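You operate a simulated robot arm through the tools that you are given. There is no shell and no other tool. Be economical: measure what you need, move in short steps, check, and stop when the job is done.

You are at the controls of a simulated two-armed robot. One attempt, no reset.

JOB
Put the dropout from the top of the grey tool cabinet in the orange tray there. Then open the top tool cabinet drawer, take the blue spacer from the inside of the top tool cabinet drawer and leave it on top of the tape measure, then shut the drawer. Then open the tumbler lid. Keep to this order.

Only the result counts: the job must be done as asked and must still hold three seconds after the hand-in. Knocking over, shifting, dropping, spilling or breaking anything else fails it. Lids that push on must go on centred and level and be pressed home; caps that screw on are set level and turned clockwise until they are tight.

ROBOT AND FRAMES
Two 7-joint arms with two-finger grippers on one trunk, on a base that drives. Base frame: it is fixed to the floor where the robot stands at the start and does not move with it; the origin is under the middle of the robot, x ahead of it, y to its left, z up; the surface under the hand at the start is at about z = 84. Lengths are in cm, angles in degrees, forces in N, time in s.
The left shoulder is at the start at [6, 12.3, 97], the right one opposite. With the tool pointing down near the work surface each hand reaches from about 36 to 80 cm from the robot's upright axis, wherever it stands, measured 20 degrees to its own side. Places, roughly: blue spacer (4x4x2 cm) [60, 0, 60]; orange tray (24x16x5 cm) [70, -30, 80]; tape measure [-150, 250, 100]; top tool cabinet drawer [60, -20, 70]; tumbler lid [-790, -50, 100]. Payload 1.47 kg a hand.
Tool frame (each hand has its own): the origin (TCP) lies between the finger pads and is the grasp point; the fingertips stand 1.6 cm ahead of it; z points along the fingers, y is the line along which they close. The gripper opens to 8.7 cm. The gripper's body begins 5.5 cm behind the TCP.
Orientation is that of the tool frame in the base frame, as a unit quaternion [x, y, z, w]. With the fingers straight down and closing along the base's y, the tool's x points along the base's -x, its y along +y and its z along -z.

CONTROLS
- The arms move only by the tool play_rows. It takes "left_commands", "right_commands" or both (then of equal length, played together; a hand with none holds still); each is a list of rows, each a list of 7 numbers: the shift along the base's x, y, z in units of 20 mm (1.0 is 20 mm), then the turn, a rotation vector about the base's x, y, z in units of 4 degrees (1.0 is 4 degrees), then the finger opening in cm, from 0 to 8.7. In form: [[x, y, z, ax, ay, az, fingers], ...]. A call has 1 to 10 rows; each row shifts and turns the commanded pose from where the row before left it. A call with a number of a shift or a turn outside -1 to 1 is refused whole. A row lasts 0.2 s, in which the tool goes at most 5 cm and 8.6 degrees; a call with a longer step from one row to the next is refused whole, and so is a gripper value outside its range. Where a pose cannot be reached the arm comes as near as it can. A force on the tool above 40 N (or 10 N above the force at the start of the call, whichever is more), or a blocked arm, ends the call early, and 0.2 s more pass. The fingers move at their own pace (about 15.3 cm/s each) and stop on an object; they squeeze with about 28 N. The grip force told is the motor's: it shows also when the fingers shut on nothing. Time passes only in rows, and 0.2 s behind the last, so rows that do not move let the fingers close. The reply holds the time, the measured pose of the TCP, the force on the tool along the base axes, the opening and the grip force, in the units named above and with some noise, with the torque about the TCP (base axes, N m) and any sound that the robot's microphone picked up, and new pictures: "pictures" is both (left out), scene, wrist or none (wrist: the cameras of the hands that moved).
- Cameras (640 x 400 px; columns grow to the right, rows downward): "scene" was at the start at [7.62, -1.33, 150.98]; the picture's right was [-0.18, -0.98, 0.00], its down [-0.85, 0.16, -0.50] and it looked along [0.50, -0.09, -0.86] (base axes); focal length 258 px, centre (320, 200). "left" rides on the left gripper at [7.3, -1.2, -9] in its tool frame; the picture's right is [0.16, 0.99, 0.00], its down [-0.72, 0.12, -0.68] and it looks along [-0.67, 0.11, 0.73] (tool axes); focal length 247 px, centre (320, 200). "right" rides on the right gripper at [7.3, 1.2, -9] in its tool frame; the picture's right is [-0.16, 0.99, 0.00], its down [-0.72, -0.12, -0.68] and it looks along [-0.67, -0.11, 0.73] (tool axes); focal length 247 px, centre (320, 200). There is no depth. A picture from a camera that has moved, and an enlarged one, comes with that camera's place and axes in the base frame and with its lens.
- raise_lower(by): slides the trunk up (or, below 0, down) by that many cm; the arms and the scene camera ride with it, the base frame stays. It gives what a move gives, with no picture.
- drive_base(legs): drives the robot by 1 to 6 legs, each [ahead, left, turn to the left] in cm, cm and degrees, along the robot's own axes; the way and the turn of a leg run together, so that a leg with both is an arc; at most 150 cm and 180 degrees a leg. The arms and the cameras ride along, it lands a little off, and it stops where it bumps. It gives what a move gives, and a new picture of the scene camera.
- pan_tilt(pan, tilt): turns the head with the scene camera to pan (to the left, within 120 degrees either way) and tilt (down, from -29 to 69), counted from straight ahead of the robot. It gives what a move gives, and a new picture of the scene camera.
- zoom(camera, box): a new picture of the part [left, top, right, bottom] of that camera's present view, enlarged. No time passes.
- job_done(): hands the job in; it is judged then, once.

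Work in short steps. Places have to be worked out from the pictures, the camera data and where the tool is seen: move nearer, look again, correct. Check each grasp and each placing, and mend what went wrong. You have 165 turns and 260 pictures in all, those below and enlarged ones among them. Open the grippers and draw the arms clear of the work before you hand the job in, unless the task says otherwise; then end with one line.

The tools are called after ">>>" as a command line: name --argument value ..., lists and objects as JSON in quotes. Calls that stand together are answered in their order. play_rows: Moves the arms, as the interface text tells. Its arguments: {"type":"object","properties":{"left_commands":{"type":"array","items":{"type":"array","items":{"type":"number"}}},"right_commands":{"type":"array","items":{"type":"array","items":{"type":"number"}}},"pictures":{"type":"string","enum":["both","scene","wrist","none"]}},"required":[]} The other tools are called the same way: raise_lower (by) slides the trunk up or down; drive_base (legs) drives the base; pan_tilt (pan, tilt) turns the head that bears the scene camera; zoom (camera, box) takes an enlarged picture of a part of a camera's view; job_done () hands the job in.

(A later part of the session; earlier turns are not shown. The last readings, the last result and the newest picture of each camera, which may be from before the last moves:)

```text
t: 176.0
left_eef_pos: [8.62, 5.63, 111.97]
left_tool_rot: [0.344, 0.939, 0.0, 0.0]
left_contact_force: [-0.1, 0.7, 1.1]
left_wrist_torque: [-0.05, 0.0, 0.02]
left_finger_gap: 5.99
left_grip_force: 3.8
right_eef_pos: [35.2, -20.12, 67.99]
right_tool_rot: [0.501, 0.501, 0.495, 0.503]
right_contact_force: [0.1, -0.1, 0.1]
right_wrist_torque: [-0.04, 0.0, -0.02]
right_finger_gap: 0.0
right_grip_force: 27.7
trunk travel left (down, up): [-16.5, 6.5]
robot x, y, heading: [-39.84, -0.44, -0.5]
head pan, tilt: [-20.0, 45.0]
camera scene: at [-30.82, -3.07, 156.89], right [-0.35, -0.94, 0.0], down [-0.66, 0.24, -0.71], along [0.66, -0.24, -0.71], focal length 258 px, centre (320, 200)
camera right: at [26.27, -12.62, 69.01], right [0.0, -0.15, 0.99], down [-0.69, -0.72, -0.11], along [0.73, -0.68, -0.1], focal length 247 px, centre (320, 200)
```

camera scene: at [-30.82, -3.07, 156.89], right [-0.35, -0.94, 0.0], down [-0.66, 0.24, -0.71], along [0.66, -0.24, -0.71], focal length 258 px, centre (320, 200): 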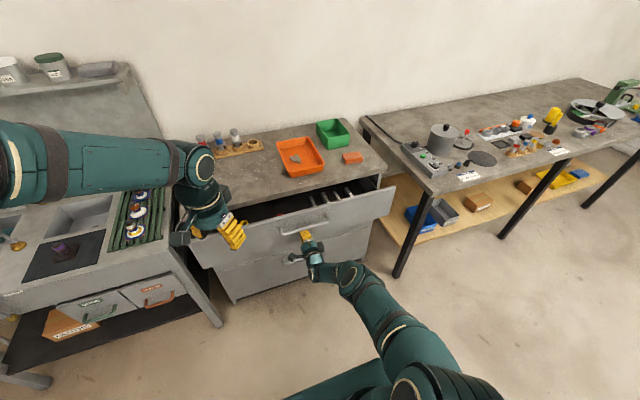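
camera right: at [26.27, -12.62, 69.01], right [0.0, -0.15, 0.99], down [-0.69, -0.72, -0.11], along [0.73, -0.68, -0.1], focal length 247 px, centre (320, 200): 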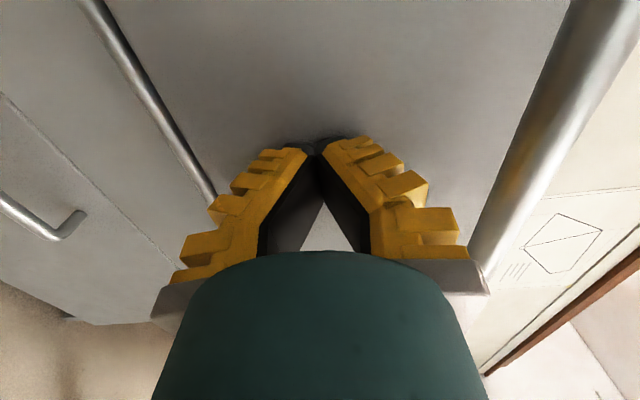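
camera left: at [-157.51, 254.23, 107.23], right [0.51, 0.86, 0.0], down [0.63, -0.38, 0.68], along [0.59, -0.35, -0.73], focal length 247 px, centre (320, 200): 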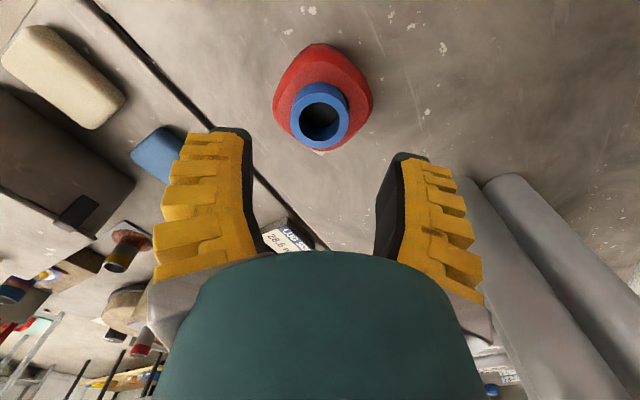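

About 10 cm remain. I push on gently until it stops.

>>> play_rows --right_commands '[[0.6, 0, 0, 0, 0, 0, 0], [0.6, 0, 0, 0, 0, 0, 0], [0.6, 0, 0, 0, 0, 0, 0], [0.6, 0, 0, 0, 0, 0, 0], [0.6, 0, 0, 0, 0, 0, 0], [0.5, 0, 0, 0, 0, 0, 0], [0.4, 0, 0, 0, 0, 0, 0], [0.4, 0, 0, 0, 0, 0, 0], [0.4, 0, 0, 0, 0, 0, 0], [0.4, 0, 0, 0, 0, 0, 0]]' --pictures "both"

```text
t: 178.2
left_eef_pos: [8.51, 5.72, 112.03]
left_tool_rot: [0.343, 0.939, -0.001, 0.0]
left_contact_force: [1.2, 0.2, 0.2]
left_wrist_torque: [0.02, 0.01, 0.01]
left_finger_gap: 5.99
left_grip_force: 3.7
right_eef_pos: [38.52, -21.03, 70.27]
right_tool_rot: [0.501, 0.5, 0.496, 0.503]
right_contact_force: [0.7, -0.1, 0.0]
right_wrist_torque: [0.03, -0.01, -0.01]
right_finger_gap: 0.0
right_grip_force: 28.4
right hand out of reach, approached as far as the arm can: row 1, 2, 3, 4, 5, 6, 7, 8, 9, 10
trunk travel left (down, up): [-16.5, 6.5]
robot x, y, heading: [-39.59, -0.03, -0.3]
head pan, tilt: [-20.0, 45.0]
camera scene: at [-30.85, -3.09, 156.9], right [-0.35, -0.94, 0.0], down [-0.66, 0.24, -0.71], along [0.66, -0.24, -0.71], focal length 258 px, centre (320, 200)
camera right: at [29.53, -13.57, 71.32], right [0.0, -0.15, 0.99], down [-0.69, -0.72, -0.11], along [0.73, -0.68, -0.1], focal length 247 px, centre (320, 200)
```

scene: 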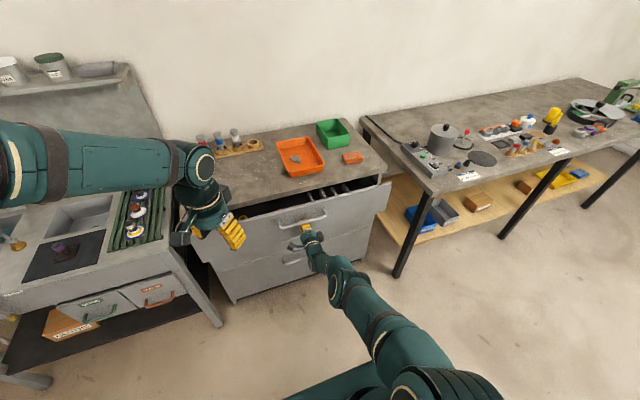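
right: 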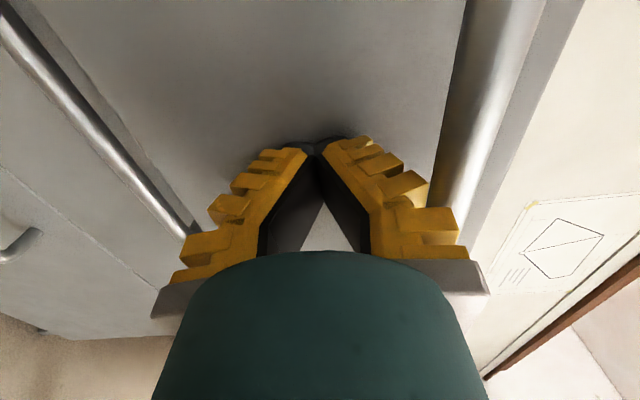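

The arm is at its reach limit with about 7 cm to go. I retract it, drive forward 14 cm, and finish the push.

>>> play_rows --right_commands '[[-1, 0, 0, 0, 0, 0, 0], [-1, 0, 0, 0, 0, 0, 0], [-1, 0.1, -0.3, 0, 0, 0, 0], [-1, 0.1, -0.3, 0, 0, 0, 0], [-1, 0.1, -0.3, 0, 0, 0, 0], [-1, 0.1, 0, 0, 0, 0, 0], [-1, 0, 0, 0, 0, 0, 0], [-1, 0, 0, 0, 0, 0, 0]]' --pictures "none"

>>> drive_base --legs '[[14, 0, 0]]'

>>> play_rows --right_commands '[[0, 0, 0, 0, 0, 0, 0]]' --pictures "wrist"

```text
t: 180.0
left_eef_pos: [8.54, 5.67, 112.0]
left_tool_rot: [0.344, 0.939, 0.0, 0.001]
left_contact_force: [-0.7, 0.6, -0.8]
left_wrist_torque: [-0.01, 0.01, -0.01]
left_finger_gap: 5.99
left_grip_force: 3.5
right_eef_pos: [22.51, -20.1, 68.65]
right_tool_rot: [0.5, 0.5, 0.496, 0.503]
right_contact_force: [0.2, -0.3, 0.0]
right_wrist_torque: [-0.02, 0.01, -0.01]
right_finger_gap: 0.0
right_grip_force: 28.0
trunk travel left (down, up): [-16.5, 6.5]
robot x, y, heading: [-39.46, -0.16, -0.4]
head pan, tilt: [-20.0, 45.0]
```

```text
t: 181.3
left_eef_pos: [22.49, 5.39, 112.04]
left_tool_rot: [0.346, 0.938, -0.001, -0.001]
left_contact_force: [0.3, -0.5, 0.9]
left_wrist_torque: [0.02, 0.05, 0.04]
left_finger_gap: 5.99
left_grip_force: 3.6
right_eef_pos: [36.32, -20.44, 68.54]
right_tool_rot: [0.501, 0.5, 0.495, 0.504]
right_contact_force: [0.7, 0.1, 0.1]
right_wrist_torque: [0.02, 0.0, 0.0]
right_finger_gap: 0.0
right_grip_force: 28.5
trunk travel left (down, up): [-16.5, 6.5]
robot x, y, heading: [-25.68, 0.1, -0.5]
head pan, tilt: [-20.0, 45.0]
camera scene: at [-16.97, -3.19, 156.88], right [-0.35, -0.94, 0.0], down [-0.66, 0.25, -0.71], along [0.66, -0.25, -0.71], focal length 258 px, centre (320, 200)
```

scene: 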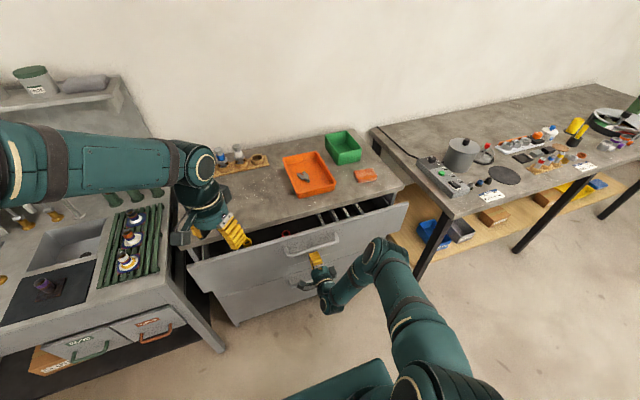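

```text
t: 181.8
left_eef_pos: [22.39, 5.45, 112.11]
left_tool_rot: [0.345, 0.939, 0.0, 0.0]
left_contact_force: [-0.6, -0.7, 0.2]
left_wrist_torque: [0.0, 0.01, 0.0]
left_finger_gap: 6.0
left_grip_force: 3.8
right_eef_pos: [36.25, -20.4, 68.55]
right_tool_rot: [0.501, 0.5, 0.496, 0.503]
right_contact_force: [-1.3, 0.1, 0.5]
right_wrist_torque: [-0.03, 0.0, -0.01]
right_finger_gap: 0.0
right_grip_force: 28.3
trunk travel left (down, up): [-16.5, 6.5]
robot x, y, heading: [-26.08, -0.11, -0.5]
head pan, tilt: [-20.0, 45.0]
camera right: at [27.23, -12.94, 69.61], right [0.0, -0.15, 0.99], down [-0.69, -0.72, -0.11], along [0.73, -0.68, -0.1], focal length 247 px, centre (320, 200)
```

right: 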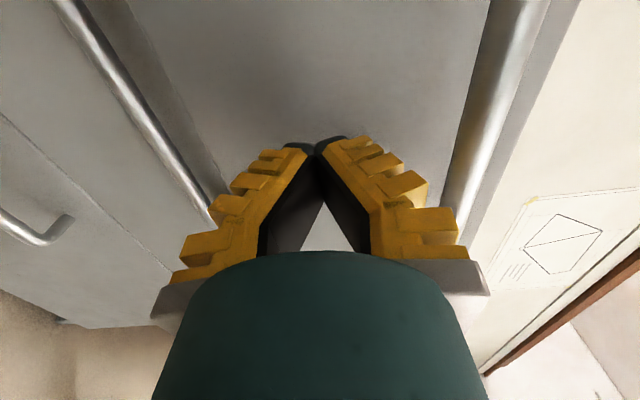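

>>> play_rows --right_commands '[[0.6, 0, 0, 0, 0, 0, 0], [0.6, 0, 0, 0, 0, 0, 0], [0.6, 0, 0, 0, 0, 0, 0], [0.6, 0, 0, 0, 0, 0, 0], [0.5, 0, 0, 0, 0, 0, 0], [0.5, 0, 0, 0, 0, 0, 0], [0.4, 0, 0, 0, 0, 0, 0], [0.4, 0, 0, 0, 0, 0, 0], [0.4, 0, 0, 0, 0, 0, 0], [0.4, 0, 0, 0, 0, 0, 0]]' --pictures "both"

```text
t: 183.9
left_eef_pos: [22.3, 5.42, 112.04]
left_tool_rot: [0.345, 0.939, 0.001, 0.0]
left_contact_force: [-0.3, 0.1, -1.0]
left_wrist_torque: [-0.02, 0.04, 0.04]
left_finger_gap: 5.99
left_grip_force: 3.1
right_eef_pos: [46.21, -20.45, 68.57]
right_tool_rot: [0.501, 0.501, 0.495, 0.503]
right_contact_force: [0.0, 0.1, 0.0]
right_wrist_torque: [0.01, 0.0, -0.04]
right_finger_gap: 0.0
right_grip_force: 28.4
trunk travel left (down, up): [-16.5, 6.5]
robot x, y, heading: [-25.72, -0.13, -0.7]
head pan, tilt: [-20.0, 45.0]
camera scene: at [-17.12, -3.19, 156.89], right [-0.35, -0.94, 0.0], down [-0.66, 0.25, -0.71], along [0.66, -0.25, -0.71], focal length 258 px, centre (320, 200)
camera right: at [37.23, -12.93, 69.56], right [0.0, -0.15, 0.99], down [-0.69, -0.72, -0.11], along [0.73, -0.68, -0.1], focal length 247 px, centre (320, 200)
```

scene: 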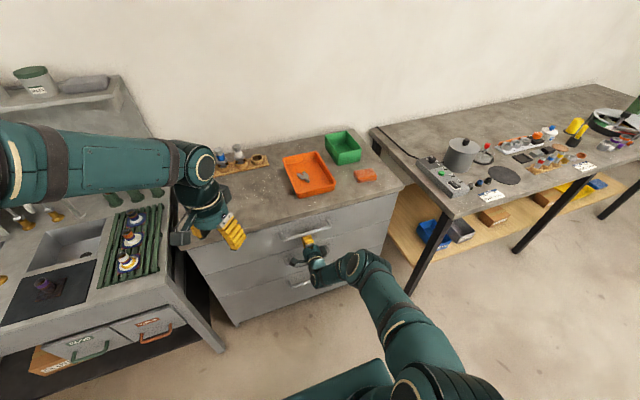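
right: 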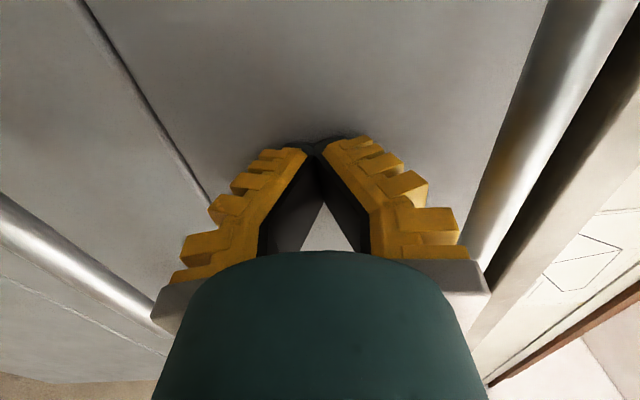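

Nearly flush. I push a touch more to feel the stop.

>>> play_rows --right_commands '[[0.2, 0, 0, 0, 0, 0, 0], [0.2, 0, 0, 0, 0, 0, 0], [0.2, 0, 0, 0, 0, 0, 0], [0.2, 0, 0, 0, 0, 0, 0], [0.2, 0, 0, 0, 0, 0, 0]]' --pictures "wrist"

```text
t: 184.6
left_eef_pos: [22.18, 5.32, 112.09]
left_tool_rot: [0.347, 0.938, -0.001, 0.001]
left_contact_force: [0.4, 0.9, 0.5]
left_wrist_torque: [-0.02, 0.0, -0.02]
left_finger_gap: 6.02
left_grip_force: 3.3
right_eef_pos: [46.46, -20.31, 68.32]
right_tool_rot: [0.502, 0.501, 0.495, 0.502]
right_contact_force: [-19.2, 0.4, 9.5]
right_wrist_torque: [0.1, -0.05, 0.2]
right_finger_gap: 0.6
right_grip_force: 28.8
trunk travel left (down, up): [-16.5, 6.5]
robot x, y, heading: [-25.54, -0.59, -0.3]
head pan, tilt: [-20.0, 45.0]
stopped in row 2 (right hand): the force on the tool passed its limit at 45 N (the readings are from after the stop); the commanded pose is now the measured one
camera right: at [37.41, -12.96, 69.35], right [0.0, -0.15, 0.99], down [-0.69, -0.72, -0.11], along [0.73, -0.68, -0.11], focal length 247 px, centre (320, 200)
```

right: 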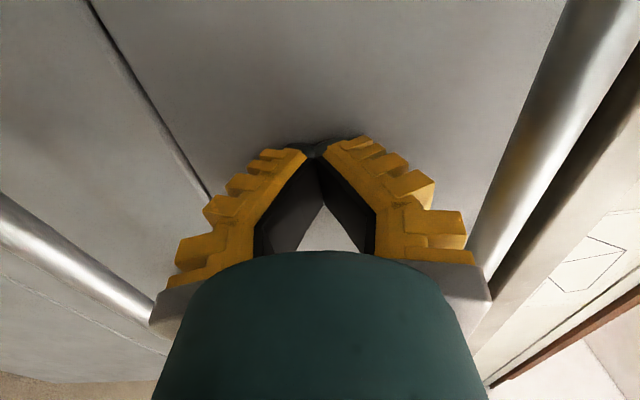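

The drawer is at its stop. I withdraw the right hand and check the cabinet.

>>> play_rows --right_commands '[[-1, 0, 0, 0, 0, 0, 0], [-1, 0, 0, 0, 0, 0, 0], [-1, 0, 0, 0, 0, 0, 2], [-1, 0, 0, 0, 0, 0, 5], [-1, 0, 0, 0, 0, 0, 5], [-1, -0.5, 0.5, 0, 0, 0, 5], [-1, -0.5, 1, 0, 0, 0, 5], [-1, -0.5, 1, 0, 0, 0, 5], [-1, -0.5, 1, 0, 0, 0, 5], [-1, -0.5, 1, 0, 0, 0, 5]]' --pictures "none"

>>> drive_base --legs '[[-30, 0, 0]]'

>>> zoom --camera "scene" --box '[160, 80, 420, 242]'

```text
t: 186.8
left_eef_pos: [22.18, 5.29, 112.06]
left_tool_rot: [0.345, 0.939, 0.0, 0.001]
left_contact_force: [0.2, -0.1, -0.1]
left_wrist_torque: [0.01, 0.0, -0.02]
left_finger_gap: 6.0
left_grip_force: 4.0
right_eef_pos: [26.49, -25.47, 77.3]
right_tool_rot: [0.502, 0.502, 0.495, 0.502]
right_contact_force: [0.6, 1.6, -0.5]
right_wrist_torque: [0.0, 0.02, 0.01]
right_finger_gap: 5.55
right_grip_force: 4.0
trunk travel left (down, up): [-16.5, 6.5]
robot x, y, heading: [-25.96, -0.28, -0.3]
head pan, tilt: [-20.0, 45.0]
```

```text
t: 188.8
left_eef_pos: [-7.4, 5.96, 112.14]
left_tool_rot: [0.341, 0.94, 0.0, 0.001]
left_contact_force: [0.0, 0.4, -0.6]
left_wrist_torque: [0.0, -0.02, -0.02]
left_finger_gap: 6.01
left_grip_force: 3.7
right_eef_pos: [-2.7, -24.83, 77.27]
right_tool_rot: [0.5, 0.502, 0.497, 0.5]
right_contact_force: [-0.5, -0.6, 0.7]
right_wrist_torque: [-0.01, 0.0, 0.0]
right_finger_gap: 5.53
right_grip_force: 3.7
trunk travel left (down, up): [-16.5, 6.5]
robot x, y, heading: [-55.51, 0.1, 0.4]
head pan, tilt: [-20.0, 45.0]
camera scene: at [-46.89, -3.03, 156.9], right [-0.34, -0.94, 0.0], down [-0.66, 0.24, -0.71], along [0.67, -0.24, -0.71], focal length 258 px, centre (320, 200)
```

scene: 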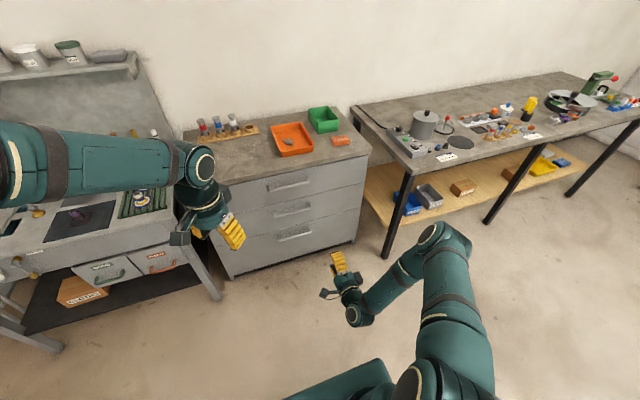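

```text
2.46 times, centred on (290, 161) of scene
camera zoom: at [-46.89, -3.03, 156.9], right [-0.34, -0.94, 0.0], down [-0.66, 0.24, -0.71], along [0.67, -0.24, -0.71], focal length 636 px, centre (394, 296)
```

zoom: 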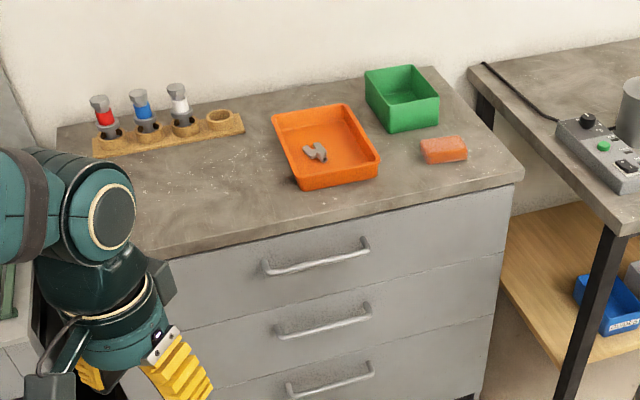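

The drawer is shut and everything on the cabinet is in place. Now to the tumbler: I turn round to face -x and look along the way.

>>> drive_base --legs '[[0, 5, 0], [0, 0, 179]]'

>>> pan_tilt --pan 0 --tilt 20

```text
t: 197.2
left_eef_pos: [-103.73, 0.9, 111.96]
left_tool_rot: [0.932, -0.361, 0.0, 0.001]
left_contact_force: [0.2, 0.0, 0.7]
left_wrist_torque: [0.0, -0.02, 0.03]
left_finger_gap: 5.99
left_grip_force: 3.3
right_eef_pos: [-107.1, 31.72, 77.26]
right_tool_rot: [-0.492, 0.512, 0.51, -0.487]
right_contact_force: [1.1, 0.8, -0.8]
right_wrist_torque: [0.0, -0.02, -0.04]
right_finger_gap: 5.56
right_grip_force: 3.6
trunk travel left (down, up): [-16.5, 6.5]
robot x, y, heading: [-55.54, 5.09, 177.5]
head pan, tilt: [-20.0, 45.0]
camera scene: at [-63.96, 7.96, 156.9], right [0.38, 0.92, 0.0], down [0.65, -0.27, -0.71], along [-0.65, 0.27, -0.71], focal length 258 px, centre (320, 200)
```

scene: 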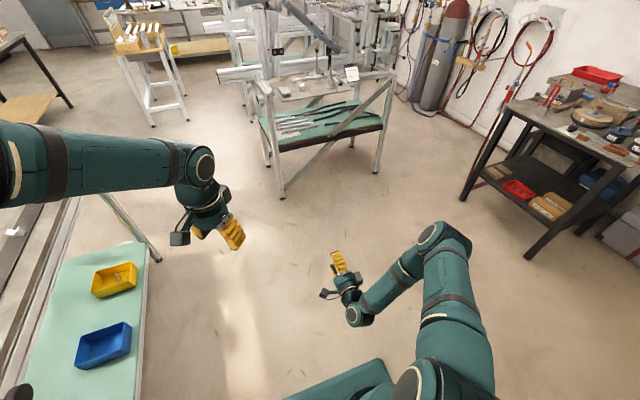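

```text
t: 198.1
left_eef_pos: [-103.71, 0.89, 112.0]
left_tool_rot: [0.932, -0.362, 0.0, -0.001]
left_contact_force: [1.3, 0.4, -0.3]
left_wrist_torque: [-0.01, 0.0, -0.03]
left_finger_gap: 5.99
left_grip_force: 3.8
right_eef_pos: [-107.13, 31.83, 77.31]
right_tool_rot: [-0.492, 0.511, 0.51, -0.486]
right_contact_force: [-0.2, 0.6, 0.6]
right_wrist_torque: [0.02, -0.01, -0.03]
right_finger_gap: 5.52
right_grip_force: 3.4
trunk travel left (down, up): [-16.5, 6.5]
robot x, y, heading: [-55.2, 4.99, 177.5]
head pan, tilt: [0.0, 20.0]
camera scene: at [-65.75, 5.26, 160.76], right [0.04, 1.0, 0.0], down [0.34, -0.01, -0.94], along [-0.94, 0.04, -0.34], focal length 258 px, centre (320, 200)
```

scene: 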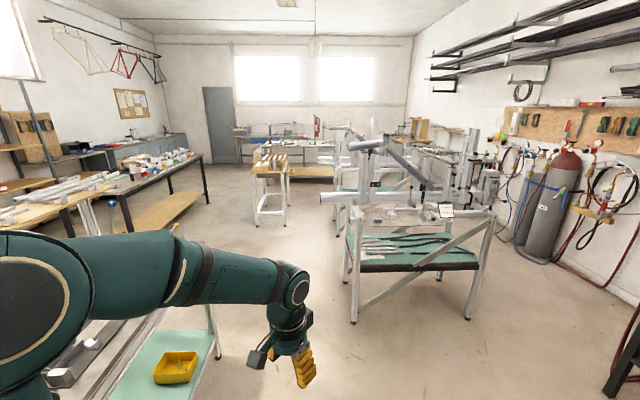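

The far bench under the window is the goal (~(-790, -50)). To narrow my profile for the aisle, I stretch both arms forward before driving.

>>> play_rows --left_commands '[[-1, 0, 0.2, 0, 0, 0, 6], [-1, 0, 0.2, 0, 0, 0, 6], [-1, 0, 0.2, 0, 0, 0, 6], [-1, 0, 0.2, 0, 0, 0, 6], [-1, 0, 0.2, 0, 0, 0, 6], [-1, 0, 0.2, 0, 0, 0, 6], [-1, 0, 0.2, 0, 0, 0, 6], [-1, 0, 0.2, 0, 0, 0, 6], [-1, 0, 0.2, 0, 0, 0, 6], [-1, 0, 0.2, 0, 0, 0, 6]]' --right_commands '[[-1, -0.5, 1, 0, 0, 0, 5], [-1, -0.5, 1, 0, 0, 0, 5], [-1, -0.5, 1, 0, 0, 0, 5], [-1, -0.5, 1, 0, 0, 0, 5], [-1, -0.5, 1, 0, 0, 0, 5], [-1, -0.5, 1, 0, 0, 0, 5], [-1, -0.5, 1, 0, 0, 0, 5], [-1, -0.5, 1, 0, 0, 0, 5], [-1, -0.5, 1, 0, 0, 0, 5], [-1, -0.5, 1, 0, 0, 0, 5]]' --pictures "none"

>>> pan_tilt --pan 0 --tilt 50

```text
t: 200.2
left_eef_pos: [-123.85, 0.9, 115.94]
left_tool_rot: [0.932, -0.362, 0.0, -0.001]
left_contact_force: [-0.3, 0.4, 0.5]
left_wrist_torque: [0.0, -0.01, -0.01]
left_finger_gap: 6.46
left_grip_force: 3.9
right_eef_pos: [-127.09, 21.52, 97.21]
right_tool_rot: [-0.492, 0.511, 0.51, -0.486]
right_contact_force: [-0.4, 0.0, -0.8]
right_wrist_torque: [-0.01, -0.02, 0.04]
right_finger_gap: 5.52
right_grip_force: 3.6
trunk travel left (down, up): [-16.5, 6.5]
robot x, y, heading: [-55.72, 4.65, 177.9]
head pan, tilt: [0.0, 20.0]
```

```text
t: 201.2
left_eef_pos: [-123.89, 0.91, 116.04]
left_tool_rot: [0.932, -0.362, 0.0, 0.001]
left_contact_force: [-0.3, -1.0, -0.5]
left_wrist_torque: [0.0, 0.02, 0.01]
left_finger_gap: 6.46
left_grip_force: 3.3
right_eef_pos: [-127.05, 21.51, 97.2]
right_tool_rot: [-0.493, 0.511, 0.51, -0.486]
right_contact_force: [0.7, 0.6, 0.1]
right_wrist_torque: [0.01, -0.02, 0.0]
right_finger_gap: 5.52
right_grip_force: 3.7
trunk travel left (down, up): [-16.5, 6.5]
robot x, y, heading: [-55.39, 5.04, 177.7]
head pan, tilt: [0.0, 50.0]
camera scene: at [-64.14, 5.19, 156.21], right [0.04, 1.0, 0.0], down [0.76, -0.03, -0.64], along [-0.64, 0.03, -0.77], focal length 258 px, centre (320, 200)
```

scene: 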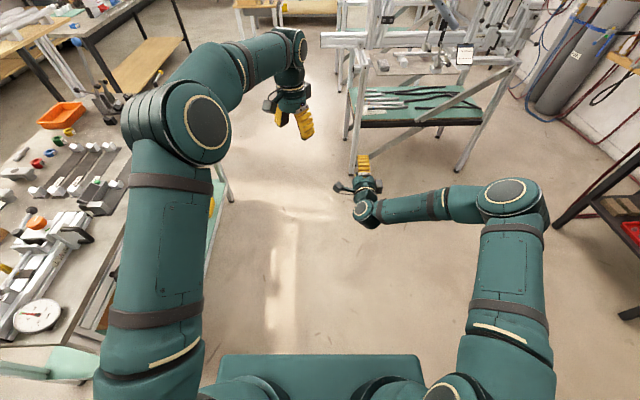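

The right elbow still sticks out; earlier, with the hand low and far forward, it was narrow. I lower the right hand to z≈68 and stretch it further.

>>> play_rows --right_commands '[[-0.2, 0, -1, 0, 0, 0, 5], [-0.2, 0, -1, 0, 0, 0, 5], [-0.2, 0, -1, 0, 0, 0, 5], [-0.2, 0, -1, 0, 0, 0, 5], [-0.2, 0, -1, 0, 0, 0, 5], [-0.2, 0, -1, 0, 0, 0, 5], [-0.2, 0, -1, 0, 0, 0, 5], [-0.2, 0, -1, 0, 0, 0, 5], [-0.2, 0, -1, 0, 0, 0, 5], [-0.2, 0, -1, 0, 0, 0, 5]]' --pictures "none"

>>> play_rows --right_commands '[[-0.3, 0, -1, 0, 0, 0, 5], [-0.3, 0, -1, 0, 0, 0, 5], [-0.3, 0, -1, 0, 0, 0, 5], [-0.3, 0, -1, 0, 0, 0, 5], [-0.3, 0, -1, 0, 0, 0, 5]]' --pictures "scene"

```text
t: 203.4
left_eef_pos: [-123.91, 0.86, 116.03]
left_tool_rot: [0.932, -0.362, 0.0, 0.0]
left_contact_force: [-0.5, 0.2, 0.4]
left_wrist_torque: [0.0, 0.0, 0.0]
left_finger_gap: 6.44
left_grip_force: 3.5
right_eef_pos: [-131.08, 21.89, 77.12]
right_tool_rot: [-0.493, 0.51, 0.51, -0.487]
right_contact_force: [0.2, -0.1, 0.3]
right_wrist_torque: [-0.01, 0.03, -0.01]
right_finger_gap: 5.52
right_grip_force: 4.0
trunk travel left (down, up): [-16.5, 6.5]
robot x, y, heading: [-55.67, 5.0, 177.6]
head pan, tilt: [0.0, 50.0]
```

```text
t: 204.6
left_eef_pos: [-123.81, 0.86, 115.99]
left_tool_rot: [0.933, -0.361, 0.0, 0.0]
left_contact_force: [0.3, -0.5, -0.3]
left_wrist_torque: [0.0, 0.0, -0.02]
left_finger_gap: 6.46
left_grip_force: 3.2
right_eef_pos: [-132.92, 21.81, 70.57]
right_tool_rot: [-0.494, 0.512, 0.509, -0.484]
right_contact_force: [0.0, 0.1, -0.3]
right_wrist_torque: [-0.02, 0.01, -0.01]
right_finger_gap: 5.55
right_grip_force: 4.0
right hand out of reach, approached as far as the arm can: row 4, 5
trunk travel left (down, up): [-16.5, 6.5]
robot x, y, heading: [-55.27, 4.92, 177.6]
head pan, tilt: [0.0, 50.0]
camera scene: at [-64.14, 5.17, 156.21], right [0.04, 1.0, 0.0], down [0.77, -0.03, -0.64], along [-0.64, 0.03, -0.77], focal length 258 px, centre (320, 200)
```

scene: 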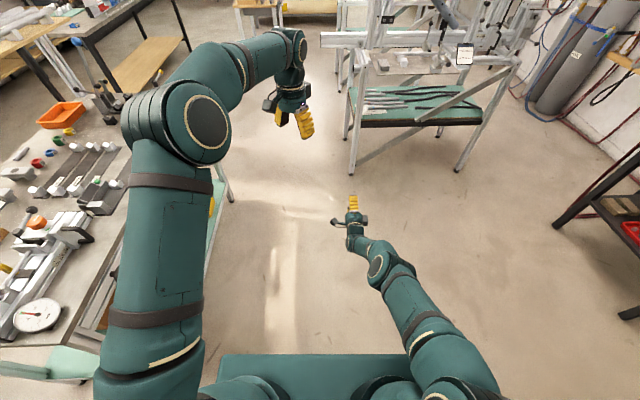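

The profile is narrow now. The stand's bar ends at about y=15 and table 1's edge is at y=-58, so I line up on y≈-15 and drive ahead in parts.

>>> drive_base --legs '[[0, 20, 2.4], [70, 0, 0]]'

```text
t: 210.4
left_eef_pos: [-194.32, -21.6, 115.92]
left_tool_rot: [0.94, -0.341, -0.001, 0.001]
left_contact_force: [-0.7, 0.7, 0.4]
left_wrist_torque: [0.01, 0.01, 0.01]
left_finger_gap: 6.47
left_grip_force: 3.4
right_eef_pos: [-204.38, -1.03, 70.53]
right_tool_rot: [0.506, -0.501, -0.498, 0.496]
right_contact_force: [-0.3, -0.8, 0.0]
right_wrist_torque: [-0.01, 0.01, -0.02]
right_finger_gap: 5.55
right_grip_force: 3.7
trunk travel left (down, up): [-16.5, 6.5]
robot x, y, heading: [-125.99, -14.53, -180.1]
head pan, tilt: [0.0, 50.0]
camera scene: at [-134.98, -14.56, 156.2], right [0.0, 1.0, 0.0], down [0.77, 0.0, -0.64], along [-0.64, 0.0, -0.77], focal length 258 px, centre (320, 200)
```

scene: 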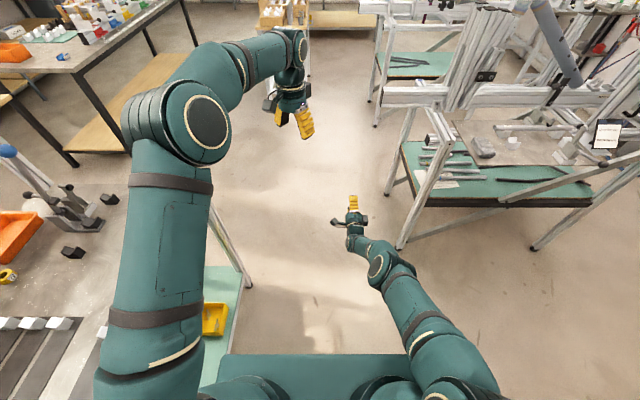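

Clear on both sides. Ahead 115 cm, then I'll veer left to pass south of the small white stand.

>>> drive_base --legs '[[115, 0, 0]]'

>>> pan_tilt --pan 0 --tilt 30

```text
t: 216.3
left_eef_pos: [-309.96, -24.69, 115.96]
left_tool_rot: [0.944, -0.33, -0.001, 0.0]
left_contact_force: [-0.1, -0.2, 0.7]
left_wrist_torque: [0.01, 0.04, 0.0]
left_finger_gap: 6.48
left_grip_force: 3.7
right_eef_pos: [-320.39, -4.43, 70.47]
right_tool_rot: [0.51, -0.495, -0.494, 0.501]
right_contact_force: [0.3, -0.5, 0.0]
right_wrist_torque: [0.03, -0.02, -0.01]
right_finger_gap: 5.5
right_grip_force: 3.8
trunk travel left (down, up): [-16.5, 6.5]
robot x, y, heading: [-241.92, -16.39, -178.4]
head pan, tilt: [0.0, 50.0]
camera scene: at [-250.72, -16.44, 156.2], right [-0.03, 1.0, 0.0], down [0.77, 0.02, -0.64], along [-0.64, -0.02, -0.77], focal length 258 px, centre (320, 200)
```

scene: 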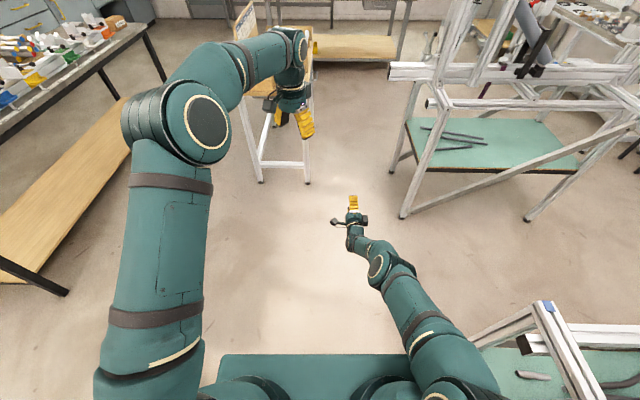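

```text
t: 217.1
left_eef_pos: [-309.93, -24.77, 115.95]
left_tool_rot: [0.944, -0.329, 0.0, 0.0]
left_contact_force: [-0.7, 0.0, 0.2]
left_wrist_torque: [-0.01, -0.02, -0.04]
left_finger_gap: 6.46
left_grip_force: 3.3
right_eef_pos: [-320.32, -4.26, 70.65]
right_tool_rot: [0.51, -0.496, -0.493, 0.5]
right_contact_force: [-0.6, 0.1, -0.2]
right_wrist_torque: [-0.02, 0.02, 0.02]
right_finger_gap: 5.55
right_grip_force: 3.5
trunk travel left (down, up): [-16.5, 6.5]
robot x, y, heading: [-242.11, -16.14, -178.6]
head pan, tilt: [0.0, 30.0]
camera scene: at [-252.03, -16.47, 159.15], right [-0.03, 1.0, 0.0], down [0.5, 0.01, -0.87], along [-0.87, -0.02, -0.5], focal length 258 px, centre (320, 200)
```

scene: 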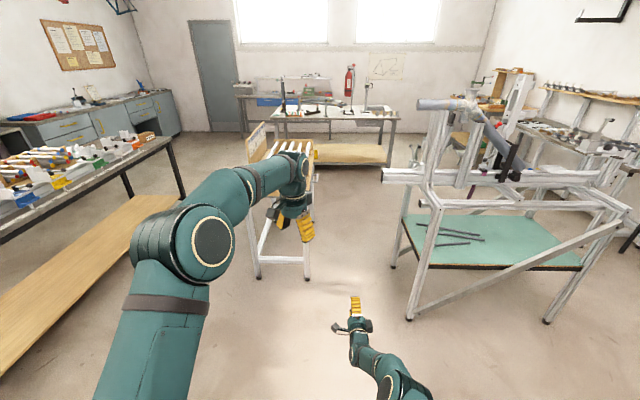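

Past the first stand. The passage south of the small stand (y -71 to -170) is about 1 m wide; I go left 102 cm to y≈-118, then ahead.

>>> drive_base --legs '[[0, 102, -1.5], [110, 0, 0]]'

```text
t: 231.8
left_eef_pos: [-421.69, -120.12, 115.98]
left_tool_rot: [0.932, -0.361, 0.0, -0.001]
left_contact_force: [0.1, -0.7, 0.4]
left_wrist_torque: [-0.02, -0.03, -0.02]
left_finger_gap: 6.46
left_grip_force: 3.0
right_eef_pos: [-430.75, -99.09, 70.58]
right_tool_rot: [-0.493, 0.512, 0.51, -0.484]
right_contact_force: [0.7, -0.6, -0.6]
right_wrist_torque: [-0.06, 0.01, -0.04]
right_finger_gap: 5.55
right_grip_force: 3.3
trunk travel left (down, up): [-16.5, 6.5]
robot x, y, heading: [-353.32, -116.24, 177.4]
head pan, tilt: [0.0, 30.0]
camera scene: at [-363.38, -115.79, 159.15], right [0.04, 1.0, 0.0], down [0.5, -0.02, -0.87], along [-0.87, 0.04, -0.5], focal length 258 px, centre (320, 200)
```

scene: 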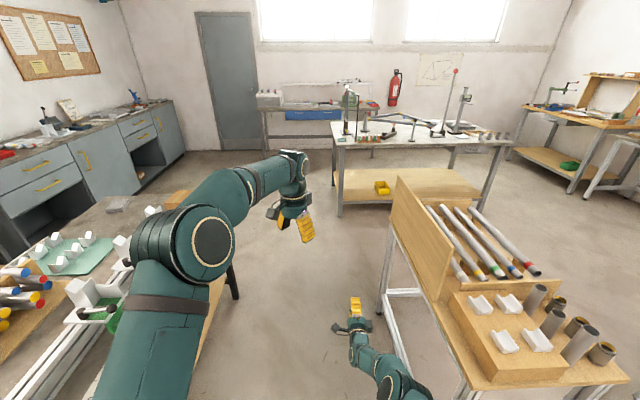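

>>> zoom --camera "scene" --box '[240, 60, 520, 220]'

```text
2.29 times, centred on (380, 140) of scene
camera zoom: at [-363.38, -115.79, 159.15], right [0.04, 1.0, 0.0], down [0.5, -0.02, -0.87], along [-0.87, 0.04, -0.5], focal length 590 px, centre (183, 337)
```

zoom: 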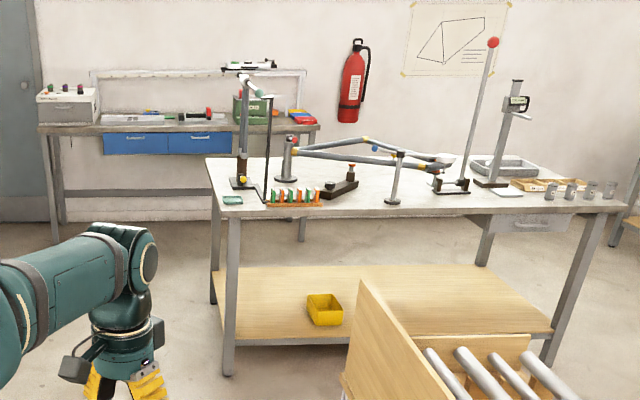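

The tumbler appears to be the green box on the wall bench around (-795, -50). I correct heading and drive on past the small stand.

>>> drive_base --legs '[[0, 6, 2.6], [145, 0, 0]]'

```text
t: 239.8
left_eef_pos: [-567.28, -127.23, 115.96]
left_tool_rot: [0.937, -0.349, 0.001, 0.0]
left_contact_force: [0.1, 0.7, -0.1]
left_wrist_torque: [0.02, -0.03, 0.0]
left_finger_gap: 6.48
left_grip_force: 3.3
right_eef_pos: [-576.84, -106.53, 70.54]
right_tool_rot: [-0.501, 0.505, 0.503, -0.491]
right_contact_force: [0.8, 0.1, -0.2]
right_wrist_torque: [-0.04, 0.02, -0.02]
right_finger_gap: 5.54
right_grip_force: 4.0
trunk travel left (down, up): [-16.5, 6.5]
robot x, y, heading: [-498.82, -121.43, 179.3]
head pan, tilt: [0.0, 30.0]
camera scene: at [-509.1, -121.24, 159.16], right [0.01, 1.0, 0.0], down [0.5, -0.01, -0.87], along [-0.87, 0.01, -0.5], focal length 258 px, centre (320, 200)
```

scene: 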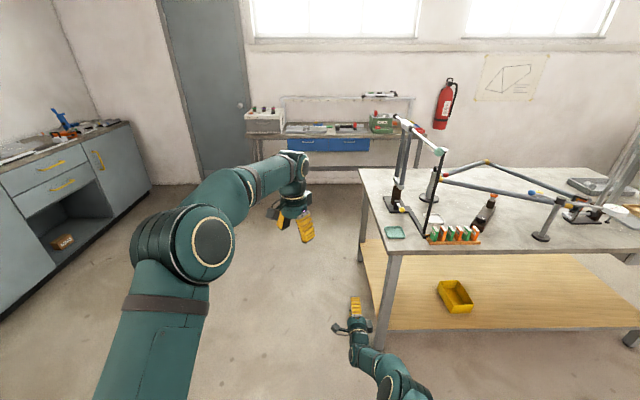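

I shift left to keep clear of table 3, and move ahead to where I can see the tumbler.

>>> drive_base --legs '[[0, 35, 0.7], [110, 0, 0]]'

>>> pan_tilt --pan -35 --tilt 25

```text
t: 242.7
left_eef_pos: [-567.7, -154.1, 116.04]
left_tool_rot: [0.939, -0.343, 0.002, 0.0]
left_contact_force: [0.2, 0.6, 0.3]
left_wrist_torque: [-0.05, 0.01, -0.01]
left_finger_gap: 6.46
left_grip_force: 3.3
right_eef_pos: [-577.37, -133.45, 70.51]
right_tool_rot: [0.504, -0.503, -0.498, 0.495]
right_contact_force: [-0.3, -0.1, 0.5]
right_wrist_torque: [-0.01, 0.03, 0.02]
right_finger_gap: 5.52
right_grip_force: 3.7
trunk travel left (down, up): [-16.5, 6.5]
robot x, y, heading: [-499.25, -147.26, 179.8]
head pan, tilt: [0.0, 30.0]
stopped in leg 1: the robot was blocked; the commanded pose is now the measured one
camera scene: at [-509.42, -147.34, 159.15], right [0.0, 1.0, 0.0], down [0.5, 0.0, -0.87], along [-0.87, 0.0, -0.5], focal length 258 px, centre (320, 200)
```

scene: 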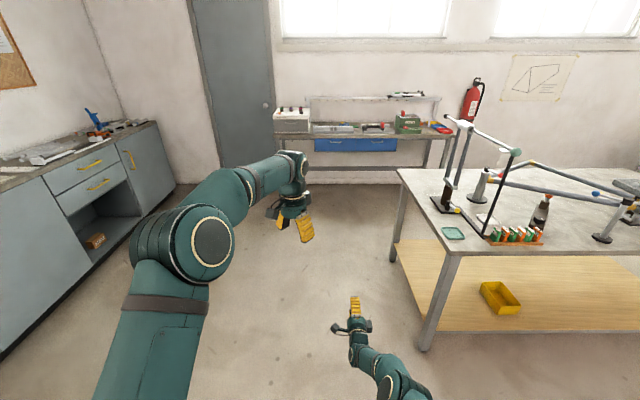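

```text
t: 243.7
left_eef_pos: [-567.55, -154.21, 116.05]
left_tool_rot: [0.939, -0.344, 0.0, 0.0]
left_contact_force: [-0.3, 0.4, 0.7]
left_wrist_torque: [0.0, 0.04, 0.0]
left_finger_gap: 6.44
left_grip_force: 2.6
right_eef_pos: [-577.26, -133.56, 70.52]
right_tool_rot: [0.504, -0.503, -0.499, 0.494]
right_contact_force: [0.5, 0.2, 0.0]
right_wrist_torque: [0.0, 0.0, 0.01]
right_finger_gap: 5.52
right_grip_force: 3.6
trunk travel left (down, up): [-16.5, 6.5]
robot x, y, heading: [-499.49, -147.39, 179.8]
head pan, tilt: [-35.0, 25.0]
camera scene: at [-507.85, -142.25, 159.96], right [0.58, 0.82, 0.0], down [0.35, -0.24, -0.91], along [-0.74, 0.52, -0.42], focal length 258 px, centre (320, 200)
```

scene: 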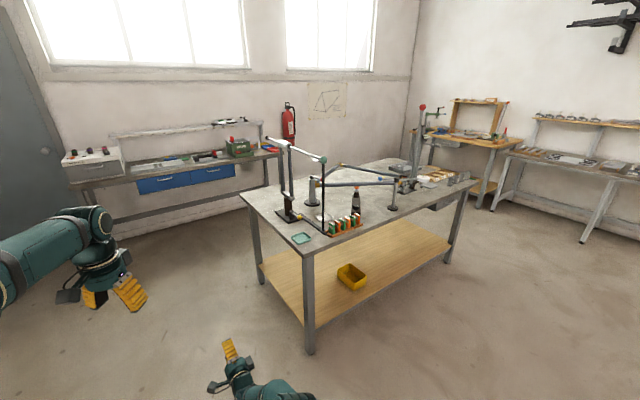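

I bumped table 2's edge on the left (base half-width ≈25 cm). I back off to the right 8 cm and go ahead.

>>> drive_base --legs '[[0, -8, 0], [130, 0, 0]]'

>>> zoom --camera "scene" --box '[0, 50, 640, 350]'

```text
t: 251.2
left_eef_pos: [-698.12, -146.87, 116.05]
left_tool_rot: [0.941, -0.338, -0.001, 0.0]
left_contact_force: [0.4, 0.2, 0.5]
left_wrist_torque: [-0.02, -0.02, 0.02]
left_finger_gap: 6.45
left_grip_force: 3.2
right_eef_pos: [-708.03, -126.37, 70.52]
right_tool_rot: [0.507, -0.5, -0.497, 0.496]
right_contact_force: [0.0, 0.3, 0.0]
right_wrist_torque: [-0.02, -0.01, -0.02]
right_finger_gap: 5.5
right_grip_force: 2.9
trunk travel left (down, up): [-16.5, 6.5]
robot x, y, heading: [-630.54, -139.21, -179.5]
head pan, tilt: [-35.0, 25.0]
camera scene: at [-638.54, -134.39, 159.95], right [0.57, 0.82, 0.0], down [0.35, -0.24, -0.91], along [-0.74, 0.52, -0.42], focal length 258 px, centre (320, 200)
```

scene: 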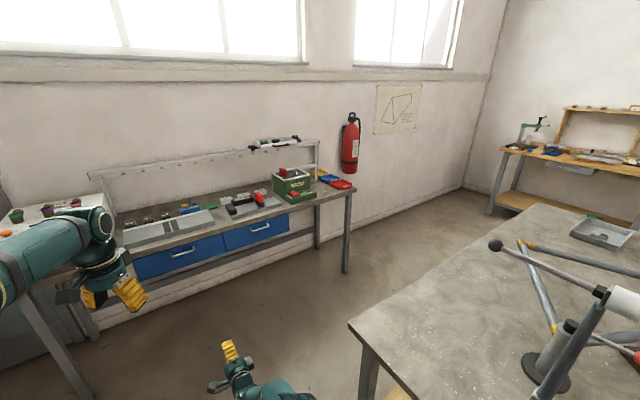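

```text
1.00 times, centred on (320, 200) of scene (not enlarged: the box is as wide or as high as the picture)
camera zoom: at [-638.54, -134.39, 159.95], right [0.57, 0.82, 0.0], down [0.35, -0.24, -0.91], along [-0.74, 0.52, -0.42], focal length 258 px, centre (320, 200)
```

zoom: 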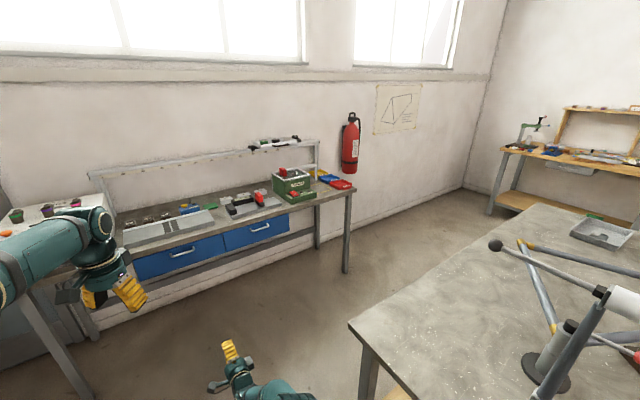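

>>> zoom --camera "scene" --box '[190, 120, 366, 230]'

```text
3.64 times, centred on (278, 175) of scene
camera zoom: at [-638.54, -134.39, 159.95], right [0.57, 0.82, 0.0], down [0.35, -0.24, -0.91], along [-0.74, 0.52, -0.42], focal length 939 px, centre (473, 291)
```

zoom: 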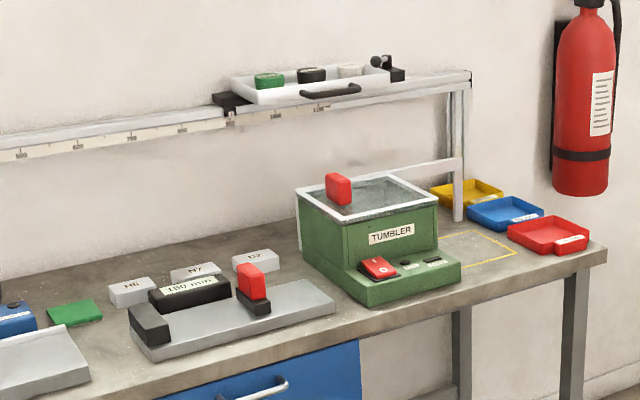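

The TUMBLER is a green box with a framed lid, about x -795…-775, y -66…-45, with a red tab near its -y edge, so it likely hinges on the +y side. I'll use the right hand; I first move left for room, then turn it tool-down and tuck both arms.

>>> drive_base --legs '[[0, 40, -0.5]]'

>>> play_rows --left_commands '[[1, -0.5, 0, 0, 0, 0, 6], [1, -0.5, 0, 0, 0, 0, 6], [1, -0.5, 0, 0, 0, 0, 6], [1, -0.5, 0, 0, 0, 0, 6], [1, -0.5, 0, 0, 0, 0, 6], [1, -0.5, 0, 0, 0, 0, 6], [1, -0.5, 0, 0, 0, 0, 6], [1, -0.5, 0, 0, 0, 0, 6], [1, -0.5, 0, 0, 0, 0, 6], [1, -0.5, 0, 0, 0, 0, 6]]' --right_commands '[[0.5, 0.4, 1, 0.96, -0.96, 0.96, 5], [0.5, 0.4, 1, 0.96, -0.96, 0.96, 5], [0.5, 0.4, 1, 0.96, -0.96, 0.96, 5], [0.5, 0.4, 1, 0.96, -0.96, 0.96, 5], [0.5, 0.4, 1, 0.96, -0.96, 0.96, 5], [0.5, 0.4, 1, 0.96, -0.96, 0.96, 5], [0.5, 0.4, 1, 0.96, -0.96, 0.96, 5], [0.5, 0.4, 1, 0.96, -0.96, 0.96, 5], [0.5, 0.4, 1, 0.96, -0.96, 0.96, 5], [0.5, 0.4, 1, 0.96, -0.96, 0.96, 5]]' --pictures "none"

>>> play_rows --right_commands '[[0.5, 0.4, 1, 0.96, -0.96, 0.96, 5], [0.5, 0.4, 1, 0.96, -0.96, 0.96, 5], [0.5, 0.4, 1, 0.96, -0.96, 0.96, 5], [0.5, 0.4, 1, 0.96, -0.96, 0.96, 5], [0.5, 0.4, 1, 0.96, -0.96, 0.96, 5], [0.5, 0.4, 1, 0.96, -0.96, 0.96, 5], [0.5, 0.4, 1, 0.96, -0.96, 0.96, 5], [0.5, 0.4, 1, 0.96, -0.96, 0.96, 5], [0, 0, 1, 0, 0, 0, 5], [0, 0, 1, 0, 0, 0, 5]]' --pictures "scene"

```text
t: 255.2
left_eef_pos: [-698.28, -185.49, 115.94]
left_tool_rot: [0.939, -0.345, 0.0, 0.001]
left_contact_force: [-0.2, -0.5, 0.0]
left_wrist_torque: [0.01, -0.01, 0.01]
left_finger_gap: 6.44
left_grip_force: 2.6
right_eef_pos: [-707.88, -164.73, 70.65]
right_tool_rot: [-0.503, 0.504, 0.501, -0.492]
right_contact_force: [-1.3, 1.1, 0.0]
right_wrist_torque: [0.01, 0.0, 0.05]
right_finger_gap: 5.53
right_grip_force: 4.6
trunk travel left (down, up): [-16.5, 6.5]
robot x, y, heading: [-630.19, -179.14, 179.1]
head pan, tilt: [-35.0, 25.0]
camera scene: at [-638.53, -173.83, 159.96], right [0.58, 0.81, 0.0], down [0.34, -0.25, -0.91], along [-0.74, 0.53, -0.42], focal length 258 px, centre (320, 200)
```

scene: 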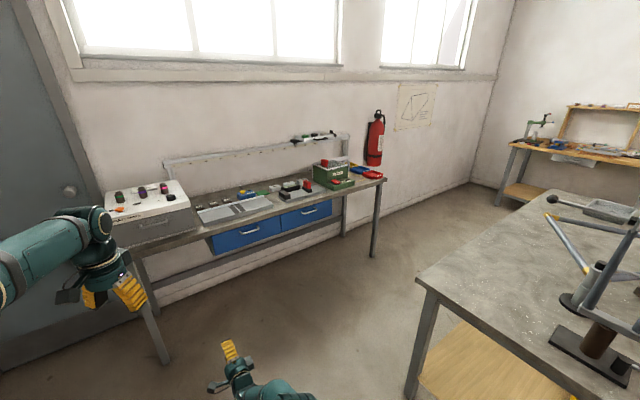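

```text
t: 257.4
left_eef_pos: [-678.11, -195.61, 116.17]
left_tool_rot: [0.939, -0.345, -0.001, 0.001]
left_contact_force: [0.5, -0.3, 0.1]
left_wrist_torque: [0.02, 0.01, 0.01]
left_finger_gap: 6.44
left_grip_force: 2.9
right_eef_pos: [-697.7, -156.75, 90.64]
right_tool_rot: [0.895, -0.259, -0.263, 0.252]
right_contact_force: [-0.4, 0.7, 0.3]
right_wrist_torque: [0.0, 0.03, -0.03]
right_finger_gap: 5.51
right_grip_force: 3.6
trunk travel left (down, up): [-16.5, 6.5]
robot x, y, heading: [-629.68, -178.9, 179.5]
head pan, tilt: [-35.0, 25.0]
```

```text
t: 259.6
left_eef_pos: [-678.26, -195.63, 115.91]
left_tool_rot: [0.939, -0.345, 0.0, -0.001]
left_contact_force: [-0.2, 0.1, 0.6]
left_wrist_torque: [-0.01, -0.03, -0.03]
left_finger_gap: 6.46
left_grip_force: 3.2
right_eef_pos: [-689.88, -150.33, 110.47]
right_tool_rot: [1.0, 0.002, -0.006, -0.005]
right_contact_force: [0.1, 0.3, 0.2]
right_wrist_torque: [-0.02, 0.0, -0.03]
right_finger_gap: 5.55
right_grip_force: 3.6
trunk travel left (down, up): [-16.5, 6.5]
robot x, y, heading: [-629.92, -179.29, 179.6]
head pan, tilt: [-35.0, 25.0]
camera scene: at [-638.49, -173.85, 159.96], right [0.58, 0.81, 0.0], down [0.34, -0.25, -0.91], along [-0.74, 0.53, -0.42], focal length 258 px, centre (320, 200)
```

scene: 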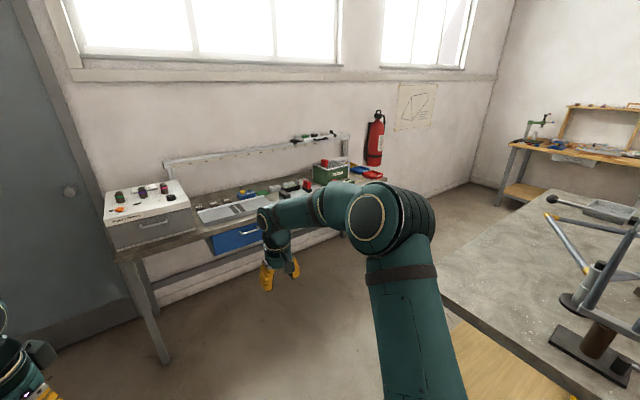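

Good posture. I retract the right hand a bit and raise it, then drive to the tumbler: ahead 98, right 90.

>>> play_rows --right_commands '[[1, 0, 0.6, 0, 0, 0, 5], [1, 0, 0.6, 0, 0, 0, 5], [1, 0, 0.6, 0, 0, 0, 5], [1, 0, 0.6, 0, 0, 0, 5], [1, 0, 0.6, 0, 0, 0, 5], [1, 0, 0.6, 0, 0, 0, 5], [1, 0, 0.6, 0, 0, 0, 5], [1, 0, 0.6, 0, 0, 0, 5]]' --pictures "none"

>>> drive_base --legs '[[97, 0, 0.4], [0, -60, 0]]'

```text
t: 261.4
left_eef_pos: [-678.17, -195.6, 116.05]
left_tool_rot: [0.938, -0.346, 0.0, 0.0]
left_contact_force: [-1.7, -1.1, 0.1]
left_wrist_torque: [0.0, 0.0, -0.02]
left_finger_gap: 6.48
left_grip_force: 3.4
right_eef_pos: [-673.79, -150.29, 120.07]
right_tool_rot: [1.0, 0.002, -0.006, -0.006]
right_contact_force: [-0.8, 0.2, -1.2]
right_wrist_torque: [-0.01, -0.01, 0.05]
right_finger_gap: 5.57
right_grip_force: 4.1
trunk travel left (down, up): [-16.5, 6.5]
robot x, y, heading: [-630.02, -179.2, 179.2]
head pan, tilt: [-35.0, 25.0]
```

```text
t: 271.9
left_eef_pos: [-775.17, -131.93, 115.94]
left_tool_rot: [0.935, -0.355, 0.0, 0.0]
left_contact_force: [0.1, 0.0, -0.7]
left_wrist_torque: [0.01, 0.0, 0.0]
left_finger_gap: 6.45
left_grip_force: 3.0
right_eef_pos: [-769.72, -86.81, 120.03]
right_tool_rot: [1.0, -0.009, -0.007, -0.005]
right_contact_force: [0.6, -0.3, -0.1]
right_wrist_torque: [0.05, 0.0, 0.01]
right_finger_gap: 5.54
right_grip_force: 4.5
trunk travel left (down, up): [-16.5, 6.5]
robot x, y, heading: [-726.53, -116.81, 178.3]
head pan, tilt: [-35.0, 25.0]
camera scene: at [-734.96, -111.1, 159.95], right [0.6, 0.8, 0.0], down [0.34, -0.25, -0.91], along [-0.73, 0.54, -0.42], focal length 258 px, centre (320, 200)
```

scene: 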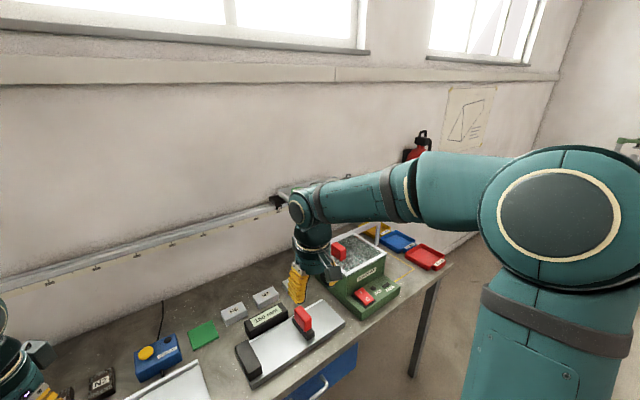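

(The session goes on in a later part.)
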